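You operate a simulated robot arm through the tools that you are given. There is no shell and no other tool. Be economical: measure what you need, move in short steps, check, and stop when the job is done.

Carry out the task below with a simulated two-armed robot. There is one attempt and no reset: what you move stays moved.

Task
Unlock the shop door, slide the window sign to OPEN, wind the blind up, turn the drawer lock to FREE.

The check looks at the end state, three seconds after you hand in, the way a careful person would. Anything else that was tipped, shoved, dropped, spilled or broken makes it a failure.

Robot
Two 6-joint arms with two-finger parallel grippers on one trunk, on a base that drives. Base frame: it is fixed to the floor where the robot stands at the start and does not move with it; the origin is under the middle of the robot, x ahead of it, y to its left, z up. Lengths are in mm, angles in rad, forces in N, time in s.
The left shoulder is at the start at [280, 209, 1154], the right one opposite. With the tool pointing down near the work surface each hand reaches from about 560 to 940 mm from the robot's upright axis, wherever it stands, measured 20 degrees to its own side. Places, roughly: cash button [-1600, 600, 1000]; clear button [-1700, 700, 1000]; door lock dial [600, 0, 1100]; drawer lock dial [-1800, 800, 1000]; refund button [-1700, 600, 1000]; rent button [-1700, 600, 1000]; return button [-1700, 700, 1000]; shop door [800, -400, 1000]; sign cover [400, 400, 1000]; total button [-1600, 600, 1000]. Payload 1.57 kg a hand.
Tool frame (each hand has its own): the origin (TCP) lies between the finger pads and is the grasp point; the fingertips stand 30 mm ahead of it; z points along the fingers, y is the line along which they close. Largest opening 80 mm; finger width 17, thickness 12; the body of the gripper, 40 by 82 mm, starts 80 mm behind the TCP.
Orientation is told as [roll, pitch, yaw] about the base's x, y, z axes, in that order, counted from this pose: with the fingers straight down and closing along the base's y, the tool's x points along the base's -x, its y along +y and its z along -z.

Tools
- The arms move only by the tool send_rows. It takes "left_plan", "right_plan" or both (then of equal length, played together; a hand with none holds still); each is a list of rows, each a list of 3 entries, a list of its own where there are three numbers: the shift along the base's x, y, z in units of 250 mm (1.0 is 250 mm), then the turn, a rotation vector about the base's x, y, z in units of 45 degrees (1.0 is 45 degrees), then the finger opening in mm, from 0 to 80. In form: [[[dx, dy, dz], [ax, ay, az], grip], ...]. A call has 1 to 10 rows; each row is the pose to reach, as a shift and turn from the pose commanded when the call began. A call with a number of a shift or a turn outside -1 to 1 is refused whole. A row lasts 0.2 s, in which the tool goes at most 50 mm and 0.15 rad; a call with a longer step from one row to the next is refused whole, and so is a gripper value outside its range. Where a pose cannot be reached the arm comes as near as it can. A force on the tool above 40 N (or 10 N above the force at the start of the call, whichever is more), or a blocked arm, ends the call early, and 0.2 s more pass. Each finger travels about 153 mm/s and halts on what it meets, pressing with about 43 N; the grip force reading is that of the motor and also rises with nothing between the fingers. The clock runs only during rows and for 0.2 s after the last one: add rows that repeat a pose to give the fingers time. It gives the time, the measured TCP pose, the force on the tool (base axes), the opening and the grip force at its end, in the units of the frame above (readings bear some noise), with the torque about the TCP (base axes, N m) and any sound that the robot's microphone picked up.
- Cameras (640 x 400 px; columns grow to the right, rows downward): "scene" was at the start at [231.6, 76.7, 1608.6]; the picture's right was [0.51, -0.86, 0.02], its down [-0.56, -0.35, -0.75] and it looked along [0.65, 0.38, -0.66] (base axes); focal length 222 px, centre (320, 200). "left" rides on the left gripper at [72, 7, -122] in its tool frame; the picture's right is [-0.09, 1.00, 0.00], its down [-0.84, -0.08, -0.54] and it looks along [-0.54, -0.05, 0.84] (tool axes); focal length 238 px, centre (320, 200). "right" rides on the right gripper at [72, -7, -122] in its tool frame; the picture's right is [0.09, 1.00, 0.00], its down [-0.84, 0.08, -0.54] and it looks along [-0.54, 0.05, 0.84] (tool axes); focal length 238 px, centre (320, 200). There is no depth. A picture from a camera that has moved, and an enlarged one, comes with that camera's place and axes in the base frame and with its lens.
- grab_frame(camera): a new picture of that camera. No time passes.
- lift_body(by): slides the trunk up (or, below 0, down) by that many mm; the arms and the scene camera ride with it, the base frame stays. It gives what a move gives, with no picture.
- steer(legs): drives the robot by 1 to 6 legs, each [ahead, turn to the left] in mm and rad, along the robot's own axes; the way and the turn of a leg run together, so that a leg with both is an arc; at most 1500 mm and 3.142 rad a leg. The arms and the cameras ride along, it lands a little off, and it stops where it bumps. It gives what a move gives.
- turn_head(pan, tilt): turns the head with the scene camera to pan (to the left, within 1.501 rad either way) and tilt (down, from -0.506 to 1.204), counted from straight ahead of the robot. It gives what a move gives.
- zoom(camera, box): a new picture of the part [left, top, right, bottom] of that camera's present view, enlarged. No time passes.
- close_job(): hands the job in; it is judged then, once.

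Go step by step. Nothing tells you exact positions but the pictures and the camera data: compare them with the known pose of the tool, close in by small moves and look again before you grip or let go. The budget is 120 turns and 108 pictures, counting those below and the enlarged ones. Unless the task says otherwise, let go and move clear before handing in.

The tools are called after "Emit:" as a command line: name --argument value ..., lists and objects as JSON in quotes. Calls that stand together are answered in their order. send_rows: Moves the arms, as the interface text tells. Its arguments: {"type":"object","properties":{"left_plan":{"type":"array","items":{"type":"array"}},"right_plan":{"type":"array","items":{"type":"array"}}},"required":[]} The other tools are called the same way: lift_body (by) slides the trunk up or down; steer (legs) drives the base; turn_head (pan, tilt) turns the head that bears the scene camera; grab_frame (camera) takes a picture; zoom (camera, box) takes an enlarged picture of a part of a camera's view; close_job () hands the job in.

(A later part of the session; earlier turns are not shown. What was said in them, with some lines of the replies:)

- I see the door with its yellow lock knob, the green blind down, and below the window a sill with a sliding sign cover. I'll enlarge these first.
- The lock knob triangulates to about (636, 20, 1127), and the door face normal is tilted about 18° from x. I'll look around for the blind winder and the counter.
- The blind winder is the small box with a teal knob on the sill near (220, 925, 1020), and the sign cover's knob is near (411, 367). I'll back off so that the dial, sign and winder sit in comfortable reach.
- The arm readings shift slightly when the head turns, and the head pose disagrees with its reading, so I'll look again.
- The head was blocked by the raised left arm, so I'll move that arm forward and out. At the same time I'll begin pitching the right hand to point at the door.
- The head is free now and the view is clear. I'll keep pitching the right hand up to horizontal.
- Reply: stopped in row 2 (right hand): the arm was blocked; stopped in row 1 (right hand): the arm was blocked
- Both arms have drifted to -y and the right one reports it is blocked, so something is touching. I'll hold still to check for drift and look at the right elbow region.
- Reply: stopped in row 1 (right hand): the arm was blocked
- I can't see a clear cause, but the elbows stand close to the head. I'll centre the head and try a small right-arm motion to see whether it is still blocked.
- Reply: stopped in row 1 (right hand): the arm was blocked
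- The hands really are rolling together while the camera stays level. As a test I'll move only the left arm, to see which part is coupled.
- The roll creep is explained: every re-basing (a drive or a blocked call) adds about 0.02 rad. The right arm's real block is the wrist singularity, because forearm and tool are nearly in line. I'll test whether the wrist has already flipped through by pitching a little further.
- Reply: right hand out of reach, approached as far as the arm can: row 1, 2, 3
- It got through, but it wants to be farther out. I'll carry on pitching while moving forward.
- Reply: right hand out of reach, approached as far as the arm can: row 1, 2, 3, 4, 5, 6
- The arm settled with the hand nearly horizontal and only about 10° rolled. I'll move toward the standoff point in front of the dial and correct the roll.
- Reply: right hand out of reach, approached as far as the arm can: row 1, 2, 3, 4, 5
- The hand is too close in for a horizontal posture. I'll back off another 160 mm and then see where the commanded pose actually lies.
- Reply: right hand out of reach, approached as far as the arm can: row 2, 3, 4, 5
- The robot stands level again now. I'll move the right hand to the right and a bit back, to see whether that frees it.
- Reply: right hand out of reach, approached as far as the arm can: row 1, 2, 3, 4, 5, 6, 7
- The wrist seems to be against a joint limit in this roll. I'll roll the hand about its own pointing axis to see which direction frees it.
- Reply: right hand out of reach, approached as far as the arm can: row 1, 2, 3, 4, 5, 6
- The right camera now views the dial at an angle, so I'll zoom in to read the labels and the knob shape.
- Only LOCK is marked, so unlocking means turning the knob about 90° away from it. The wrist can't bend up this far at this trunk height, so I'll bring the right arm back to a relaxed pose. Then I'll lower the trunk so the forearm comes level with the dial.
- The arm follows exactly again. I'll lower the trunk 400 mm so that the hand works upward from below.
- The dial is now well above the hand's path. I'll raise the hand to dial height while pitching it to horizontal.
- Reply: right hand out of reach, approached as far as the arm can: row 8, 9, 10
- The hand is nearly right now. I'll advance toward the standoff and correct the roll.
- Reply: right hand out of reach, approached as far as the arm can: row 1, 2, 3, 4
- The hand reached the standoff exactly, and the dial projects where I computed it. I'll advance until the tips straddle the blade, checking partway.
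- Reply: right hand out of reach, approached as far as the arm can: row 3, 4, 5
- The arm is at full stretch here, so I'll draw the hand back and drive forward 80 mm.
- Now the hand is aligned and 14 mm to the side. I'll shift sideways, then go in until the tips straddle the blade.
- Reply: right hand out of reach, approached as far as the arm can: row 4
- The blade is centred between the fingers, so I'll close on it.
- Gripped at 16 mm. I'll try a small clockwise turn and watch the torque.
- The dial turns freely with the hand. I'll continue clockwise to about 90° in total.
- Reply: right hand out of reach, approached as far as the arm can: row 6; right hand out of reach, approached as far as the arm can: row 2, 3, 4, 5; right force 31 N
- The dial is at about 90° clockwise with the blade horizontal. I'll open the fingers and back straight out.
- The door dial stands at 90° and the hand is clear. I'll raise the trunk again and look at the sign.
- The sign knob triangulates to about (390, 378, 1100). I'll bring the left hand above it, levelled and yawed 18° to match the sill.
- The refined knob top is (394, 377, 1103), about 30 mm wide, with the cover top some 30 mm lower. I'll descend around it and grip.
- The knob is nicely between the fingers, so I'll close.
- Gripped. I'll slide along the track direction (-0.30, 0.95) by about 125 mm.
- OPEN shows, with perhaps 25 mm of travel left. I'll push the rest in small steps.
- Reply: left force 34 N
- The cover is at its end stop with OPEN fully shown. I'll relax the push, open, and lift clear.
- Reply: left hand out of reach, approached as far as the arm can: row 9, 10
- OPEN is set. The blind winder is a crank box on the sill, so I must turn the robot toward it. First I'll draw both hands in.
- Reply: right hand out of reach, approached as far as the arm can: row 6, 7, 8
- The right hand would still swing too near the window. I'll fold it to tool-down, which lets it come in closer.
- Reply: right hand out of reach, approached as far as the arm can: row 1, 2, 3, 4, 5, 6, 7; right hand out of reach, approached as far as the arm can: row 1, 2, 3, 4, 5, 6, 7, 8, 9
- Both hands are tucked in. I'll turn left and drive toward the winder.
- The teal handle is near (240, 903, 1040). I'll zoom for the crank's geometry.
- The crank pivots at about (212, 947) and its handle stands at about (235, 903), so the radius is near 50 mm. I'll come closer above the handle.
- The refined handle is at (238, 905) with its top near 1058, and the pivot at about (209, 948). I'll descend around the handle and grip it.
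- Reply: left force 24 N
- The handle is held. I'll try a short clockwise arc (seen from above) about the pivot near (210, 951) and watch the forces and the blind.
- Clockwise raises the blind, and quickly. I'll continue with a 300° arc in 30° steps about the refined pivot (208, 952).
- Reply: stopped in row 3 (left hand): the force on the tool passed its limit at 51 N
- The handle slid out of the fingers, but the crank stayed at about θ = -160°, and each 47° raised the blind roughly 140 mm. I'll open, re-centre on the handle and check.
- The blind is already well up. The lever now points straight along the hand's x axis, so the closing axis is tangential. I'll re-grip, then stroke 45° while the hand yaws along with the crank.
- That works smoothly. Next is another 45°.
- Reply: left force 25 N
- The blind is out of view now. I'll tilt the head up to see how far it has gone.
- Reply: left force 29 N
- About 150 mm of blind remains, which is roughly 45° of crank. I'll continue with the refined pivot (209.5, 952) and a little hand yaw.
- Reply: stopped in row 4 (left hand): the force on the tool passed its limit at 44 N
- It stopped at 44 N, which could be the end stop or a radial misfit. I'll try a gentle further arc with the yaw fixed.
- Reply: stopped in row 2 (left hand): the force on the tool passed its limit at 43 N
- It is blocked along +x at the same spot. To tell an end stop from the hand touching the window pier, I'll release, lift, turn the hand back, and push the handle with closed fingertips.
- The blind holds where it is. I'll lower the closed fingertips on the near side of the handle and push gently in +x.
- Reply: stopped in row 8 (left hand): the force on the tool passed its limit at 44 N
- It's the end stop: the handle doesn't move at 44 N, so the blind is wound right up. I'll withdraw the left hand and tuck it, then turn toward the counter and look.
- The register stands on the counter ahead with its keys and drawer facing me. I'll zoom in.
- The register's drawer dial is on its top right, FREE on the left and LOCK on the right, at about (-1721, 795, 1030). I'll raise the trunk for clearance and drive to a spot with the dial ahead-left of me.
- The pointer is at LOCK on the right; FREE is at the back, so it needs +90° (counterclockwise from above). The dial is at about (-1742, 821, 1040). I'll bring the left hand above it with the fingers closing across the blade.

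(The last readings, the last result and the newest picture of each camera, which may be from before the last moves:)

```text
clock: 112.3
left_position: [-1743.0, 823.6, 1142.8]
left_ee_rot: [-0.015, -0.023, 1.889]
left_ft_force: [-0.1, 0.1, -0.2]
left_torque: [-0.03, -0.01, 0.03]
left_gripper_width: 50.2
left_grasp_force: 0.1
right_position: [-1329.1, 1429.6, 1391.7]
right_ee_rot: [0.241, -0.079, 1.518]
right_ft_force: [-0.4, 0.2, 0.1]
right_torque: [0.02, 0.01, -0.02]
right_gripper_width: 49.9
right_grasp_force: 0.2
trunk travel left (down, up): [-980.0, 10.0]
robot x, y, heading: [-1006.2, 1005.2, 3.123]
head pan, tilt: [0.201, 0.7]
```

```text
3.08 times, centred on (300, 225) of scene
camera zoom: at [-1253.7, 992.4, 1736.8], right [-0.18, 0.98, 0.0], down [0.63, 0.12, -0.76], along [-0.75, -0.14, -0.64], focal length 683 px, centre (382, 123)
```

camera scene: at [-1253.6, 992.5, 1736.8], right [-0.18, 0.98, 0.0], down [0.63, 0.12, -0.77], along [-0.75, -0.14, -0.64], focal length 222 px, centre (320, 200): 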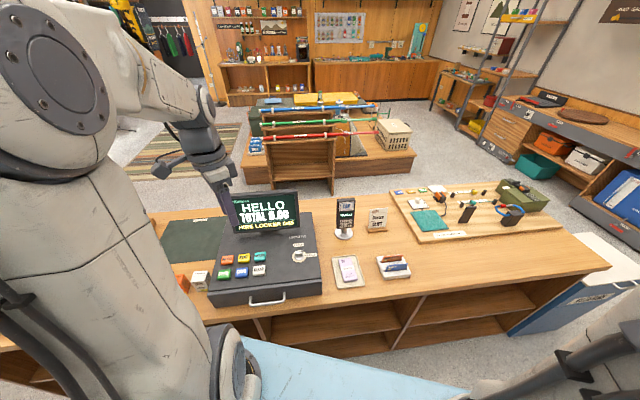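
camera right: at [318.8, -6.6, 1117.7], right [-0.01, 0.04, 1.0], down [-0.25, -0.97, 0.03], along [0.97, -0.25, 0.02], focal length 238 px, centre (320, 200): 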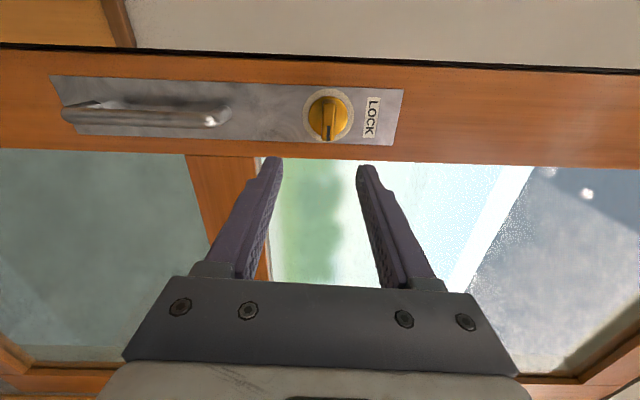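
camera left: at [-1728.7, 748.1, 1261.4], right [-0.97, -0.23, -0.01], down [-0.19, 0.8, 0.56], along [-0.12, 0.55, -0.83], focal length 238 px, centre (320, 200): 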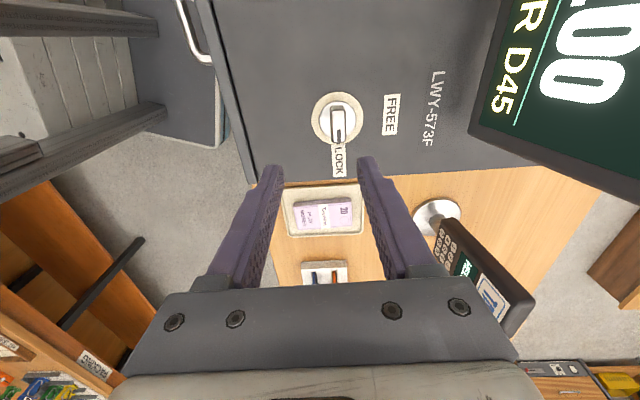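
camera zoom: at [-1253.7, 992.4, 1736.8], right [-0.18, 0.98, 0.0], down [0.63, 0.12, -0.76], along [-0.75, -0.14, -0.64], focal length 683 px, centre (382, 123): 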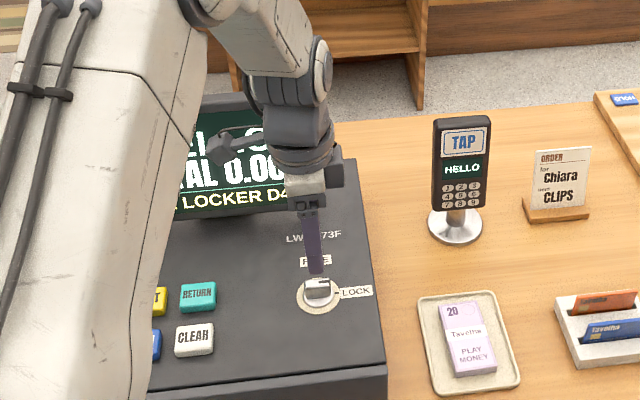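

The closer view puts the dial at about (-1760, 815) with its base near 1005. I'll shift over it, go partway down, and look again.

Emit:
send_rows --left_plan '[[[-0.068, -0.034, 0], [0, 0, 0], 50], [[-0.068, -0.034, -0.1], [0.03, 0.01, 0], 50], [[-0.068, -0.034, -0.2], [0.03, 0.01, 0], 50], [[-0.068, -0.034, -0.23], [0.03, 0.01, 0], 50]]'

Emit:
grab_frame --camera "left"

Emit:
zoom --camera "scene" --box '[250, 190, 350, 270]'

```text
clock: 113.3
left_position: [-1759.3, 813.2, 1084.8]
left_ee_rot: [-0.016, -0.047, 1.89]
left_ft_force: [0.0, 0.5, 0.0]
left_torque: [0.04, -0.02, 0.03]
left_gripper_width: 49.9
left_grasp_force: 0.0
right_position: [-1328.3, 1429.1, 1392.7]
right_ee_rot: [0.242, -0.079, 1.517]
right_ft_force: [0.0, -0.1, -0.7]
right_torque: [-0.01, 0.02, 0.03]
right_gripper_width: 49.9
right_grasp_force: 0.0
trunk travel left (down, up): [-980.0, 10.0]
robot x, y, heading: [-1007.6, 1007.9, 3.118]
head pan, tilt: [0.201, 0.7]
```

```text
15 pictures are left
camera left: at [-1745.0, 735.1, 1201.6], right [-0.97, -0.22, -0.01], down [-0.19, 0.79, 0.58], along [-0.12, 0.57, -0.81], focal length 238 px, centre (320, 200)
```

left: 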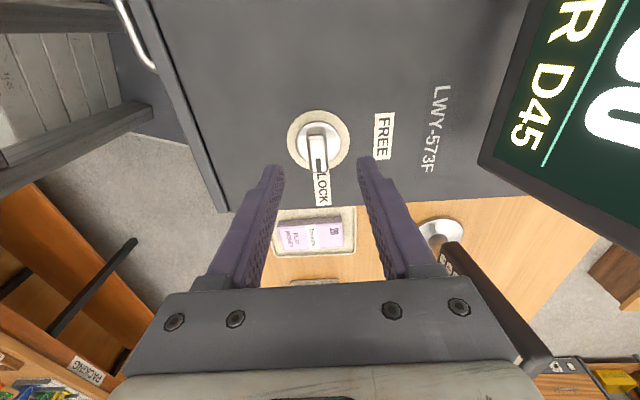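

```text
5.00 times, centred on (300, 230) of scene
camera zoom: at [-1253.7, 992.4, 1736.7], right [-0.18, 0.98, 0.0], down [0.63, 0.12, -0.76], along [-0.75, -0.14, -0.64], focal length 1109 px, centre (420, 50)
```

zoom: 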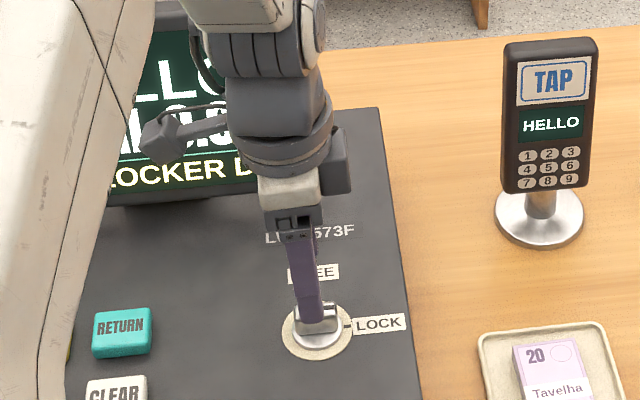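

Aligned to within 2 mm. I'll level the tool, descend with the tips to about 1015, and close on the blade.

Emit:
send_rows --left_plan '[[[0.004, -0.006, 0], [-0.063, 0, 0], 50], [[0.004, -0.006, -0.06], [-0.063, 0, 0], 50], [[0.004, -0.006, -0.11], [-0.063, 0, 0], 50], [[0.004, -0.006, -0.155], [-0.063, 0, 0], 50], [[0.004, -0.006, -0.155], [-0.063, 0, 0], 50]]'

Emit:
grab_frame --camera "left"

Emit:
zoom --camera "scene" --box '[250, 190, 350, 270]'

```text
clock: 114.5
left_position: [-1758.2, 812.4, 1044.6]
left_ee_rot: [-0.002, 0.0, 1.891]
left_ft_force: [0.1, -0.1, 0.3]
left_torque: [-0.01, 0.02, 0.0]
left_gripper_width: 49.9
left_grasp_force: 0.1
right_position: [-1329.3, 1428.0, 1392.5]
right_ee_rot: [0.243, -0.077, 1.517]
right_ft_force: [0.6, -0.5, 0.1]
right_torque: [0.02, -0.02, 0.02]
right_gripper_width: 49.9
right_grasp_force: 0.0
trunk travel left (down, up): [-980.0, 10.0]
robot x, y, heading: [-1007.0, 1002.5, 3.123]
head pan, tilt: [0.201, 0.7]
```

```text
13 pictures are left
camera left: at [-1743.7, 739.6, 1165.7], right [-0.97, -0.23, 0.0], down [-0.19, 0.82, 0.54], along [-0.12, 0.53, -0.84], focal length 238 px, centre (320, 200)
```

left: 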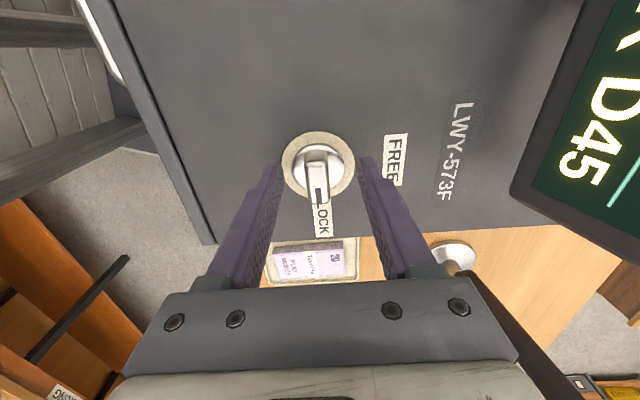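

```text
5.00 times, centred on (300, 230) of scene
camera zoom: at [-1253.7, 992.4, 1736.7], right [-0.18, 0.98, 0.0], down [0.63, 0.12, -0.76], along [-0.75, -0.14, -0.64], focal length 1109 px, centre (420, 50)
```

zoom: 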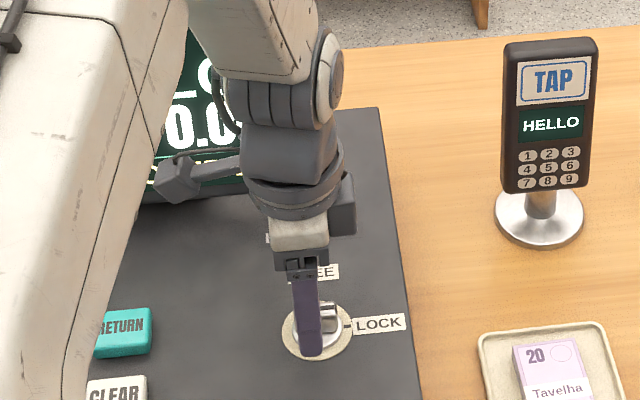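

The blade is centred and its top is at about 1025. I'll lower 3 mm more and close.

Emit:
send_rows --left_plan '[[[0, -0.008, -0.012], [0, 0, 0], 50], [[0, -0.008, -0.012], [0, 0, 0], 30], [[0, -0.008, -0.012], [0, 0, 0], 10], [[0, -0.008, -0.012], [0, 0, 0], 5], [[0, -0.008, -0.012], [0, 0, 0], 5]]'

Emit:
grab_frame --camera "left"

```text
clock: 115.7
left_position: [-1756.6, 810.7, 1041.6]
left_ee_rot: [-0.005, -0.001, 1.889]
left_ft_force: [14.2, 6.6, -1.7]
left_torque: [-0.08, 0.03, -0.11]
left_gripper_width: 16.0
left_grasp_force: 31.2
right_position: [-1327.8, 1429.4, 1394.3]
right_ee_rot: [0.243, -0.081, 1.517]
right_ft_force: [0.4, -0.7, -0.4]
right_torque: [0.01, 0.01, -0.02]
right_gripper_width: 50.1
right_grasp_force: 0.1
trunk travel left (down, up): [-980.0, 10.0]
robot x, y, heading: [-1010.9, 1005.1, 3.122]
head pan, tilt: [0.201, 0.7]
```

```text
11 pictures are left
camera left: at [-1741.9, 738.3, 1162.8], right [-0.97, -0.22, -0.01], down [-0.19, 0.82, 0.54], along [-0.12, 0.53, -0.84], focal length 238 px, centre (320, 200)
```

left: 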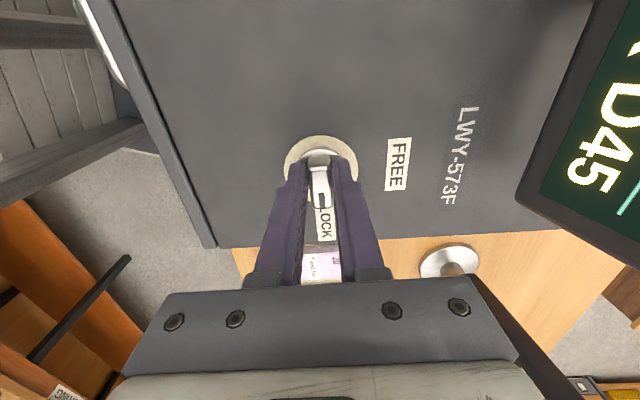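

Held. Now I'll turn +90° about the vertical in two 45° strokes.

Emit:
send_rows --left_plan '[[[0.005, 0.002, 0], [0, 0, 0.1], 5], [[0.006, 0.002, 0], [0, 0, 0.25], 5], [[0.006, 0.002, 0], [0, 0, 0.4], 5], [[0.006, 0.002, 0], [0, 0, 0.55], 5], [[0.006, 0.002, 0], [0, 0, 0.7], 5], [[0.006, 0.002, 0], [0, 0, 0.85], 5], [[0.006, 0.002, 0], [0, 0, 1], 5]]'

Emit:
send_rows --left_plan '[[[0, 0, 0], [0, 0, 0.15], 5], [[0, 0, 0], [0, 0, 0.3], 5], [[0, 0, 0], [0, 0, 0.45], 5], [[0, 0, 0], [0, 0, 0.6], 5], [[0, 0, 0], [0, 0, 0.75], 5], [[0, 0, 0], [0, 0, 0.9], 5], [[0, 0, 0], [0, 0, 1], 5], [[0, 0, 0], [0, 0, 1], 5]]'

Emit:
grab_frame --camera "left"

```text
clock: 117.4
left_position: [-1752.1, 813.8, 1041.1]
left_ee_rot: [-0.008, 0.012, 2.673]
left_ft_force: [4.8, 6.2, 5.0]
left_torque: [0.01, 0.37, -0.07]
left_gripper_width: 15.8
left_grasp_force: 31.6
right_position: [-1327.7, 1428.4, 1393.4]
right_ee_rot: [0.243, -0.079, 1.519]
right_ft_force: [0.4, 0.3, 0.1]
right_torque: [0.0, -0.02, 0.01]
right_gripper_width: 50.0
right_grasp_force: 0.1
trunk travel left (down, up): [-980.0, 10.0]
robot x, y, heading: [-1010.8, 1006.2, 3.117]
head pan, tilt: [0.201, 0.7]
stopped in row 7 (left hand): the force on the tool passed its limit at 41 N (the readings are from after the stop); the commanded pose is now the measured one
```

```text
clock: 118.5
left_position: [-1750.7, 816.8, 1041.3]
left_ee_rot: [-0.011, 0.017, -3.137]
left_ft_force: [3.5, 7.1, 10.7]
left_torque: [-0.22, -0.6, -0.03]
left_gripper_width: 16.3
left_grasp_force: 31.5
right_position: [-1327.9, 1430.6, 1393.1]
right_ee_rot: [0.244, -0.079, 1.518]
right_ft_force: [0.3, 0.8, 0.6]
right_torque: [0.02, -0.01, 0.02]
right_gripper_width: 49.8
right_grasp_force: 0.0
trunk travel left (down, up): [-980.0, 10.0]
robot x, y, heading: [-1011.3, 1006.3, 3.12]
head pan, tilt: [0.201, 0.7]
stopped in row 5 (left hand): the force on the tool passed its limit at 42 N (the readings are from after the stop); the commanded pose is now the measured one
```

```text
10 pictures are left
camera left: at [-1682.6, 808.0, 1163.8], right [-0.09, -1.0, -0.01], down [-0.85, 0.07, 0.53], along [-0.53, 0.06, -0.85], focal length 238 px, centre (320, 200)
```

left: 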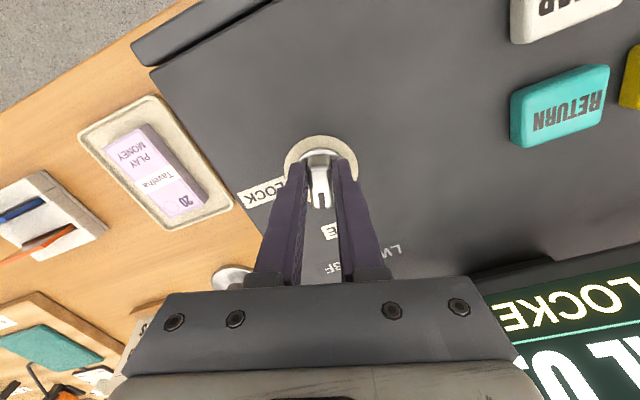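

The dial has turned about 72°; the forces come from gripping 7 mm off its centre at (-1758, 818). I'll finish the last 18° about that centre.

Emit:
send_rows --left_plan '[[[0, 0.003, 0], [0, 0, 0.14], 5], [[0, 0.006, 0], [0, 0, 0.28], 5], [[0, 0.01, 0], [0, 0, 0.41], 5], [[0, 0.01, 0], [0, 0, 0.41], 5]]'

Emit:
grab_frame --camera "left"

```text
clock: 119.5
left_position: [-1750.9, 819.4, 1042.2]
left_ee_rot: [-0.008, 0.012, -2.813]
left_ft_force: [4.6, 14.9, 14.8]
left_torque: [-0.18, -0.24, -0.65]
left_gripper_width: 15.7
left_grasp_force: 31.4
right_position: [-1327.2, 1430.2, 1393.3]
right_ee_rot: [0.242, -0.075, 1.515]
right_ft_force: [0.1, -0.1, 0.4]
right_torque: [-0.01, 0.01, -0.03]
right_gripper_width: 49.9
right_grasp_force: 0.0
trunk travel left (down, up): [-980.0, 10.0]
robot x, y, heading: [-1008.0, 1007.5, 3.116]
head pan, tilt: [0.201, 0.7]
```

```text
9 pictures are left
camera left: at [-1683.8, 833.0, 1163.5], right [0.23, -0.97, -0.01], down [-0.82, -0.2, 0.53], along [-0.52, -0.12, -0.85], focal length 238 px, centre (320, 200)
```

left: 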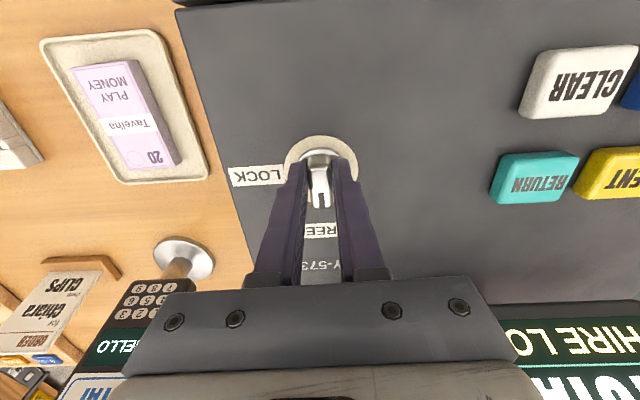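

The blade now points at FREE. I'll release, lift straight up, and check.

Emit:
send_rows --left_plan '[[[0, -0.006, 0], [0, 0, 0], 5], [[0, -0.006, 0], [0, 0, 0], 30], [[0, -0.006, 0], [0, 0, 0], 50], [[0, -0.006, 0.1], [0, 0, 0], 50], [[0, -0.006, 0.25], [0, 0, 0], 50], [[0, -0.006, 0.42], [0, 0, 0], 50], [[0.1, -0.006, 0.58], [0, 0, 0], 50], [[0.2, -0.006, 0.7], [0, 0, 0], 50], [[0.3, -0.006, 0.8], [0, 0, 0], 50], [[0.4, 0, 0.85], [0, 0, 0], 50]]'

Emit:
zoom --camera "scene" --box '[250, 210, 350, 280]'

Emit:
grab_frame --camera "left"

```text
clock: 121.7
left_position: [-1650.4, 818.4, 1254.4]
left_ee_rot: [-0.01, 0.014, -2.811]
left_ft_force: [-0.5, -0.5, 0.8]
left_torque: [-0.02, 0.0, 0.05]
left_gripper_width: 50.1
left_grasp_force: 0.1
right_position: [-1328.6, 1429.8, 1394.1]
right_ee_rot: [0.243, -0.078, 1.518]
right_ft_force: [-0.2, 0.3, 0.5]
right_torque: [0.0, 0.02, 0.04]
right_gripper_width: 49.9
right_grasp_force: 0.0
trunk travel left (down, up): [-980.0, 10.0]
robot x, y, heading: [-1009.6, 1003.3, 3.117]
head pan, tilt: [0.201, 0.7]
```

```text
5.71 times, centred on (300, 245) of scene
camera zoom: at [-1253.4, 993.5, 1736.8], right [-0.18, 0.98, 0.0], down [0.63, 0.11, -0.76], along [-0.75, -0.14, -0.64], focal length 1268 px, centre (434, -57)
```

zoom: 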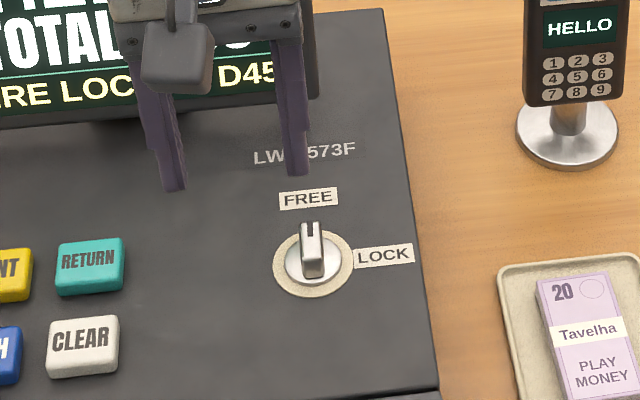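

```text
7 pictures are left
camera left: at [-1582.8, 832.2, 1375.8], right [0.24, -0.97, -0.01], down [-0.82, -0.2, 0.53], along [-0.52, -0.12, -0.85], focal length 238 px, centre (320, 200)
```

left: 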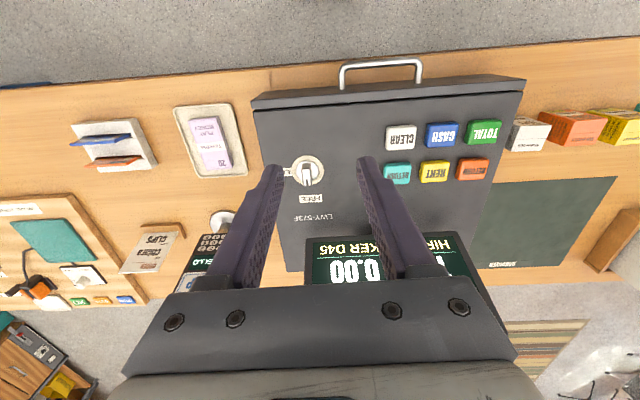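

The drawer dial points at FREE with the drawer still shut. The door dial is turned off LOCK, the sign shows OPEN and the blind is at its top stop. Both hands are clear, so I'm handing in.

Emit:
close_job

```text
The job is handed in.
```

I did all four tasks and handed the job in with both hands clear. I didn't look at the door, sign or blind again after driving to the counter.

- **Door:** I turned the lock dial 90° clockwise, off LOCK. LOCK is the only marked position, so I took 90° as unlocked.
- **Sign:** The cover is at its end stop and OPEN shows in full.
- **Blind:** I wound it up to the crank's end stop. A strip about 100 mm deep still hangs below the roll, and the crank would not turn further.
- **Drawer lock:** The dial points at FREE and the drawer is still shut.

I saw nothing tipped, shoved or dropped along the way.
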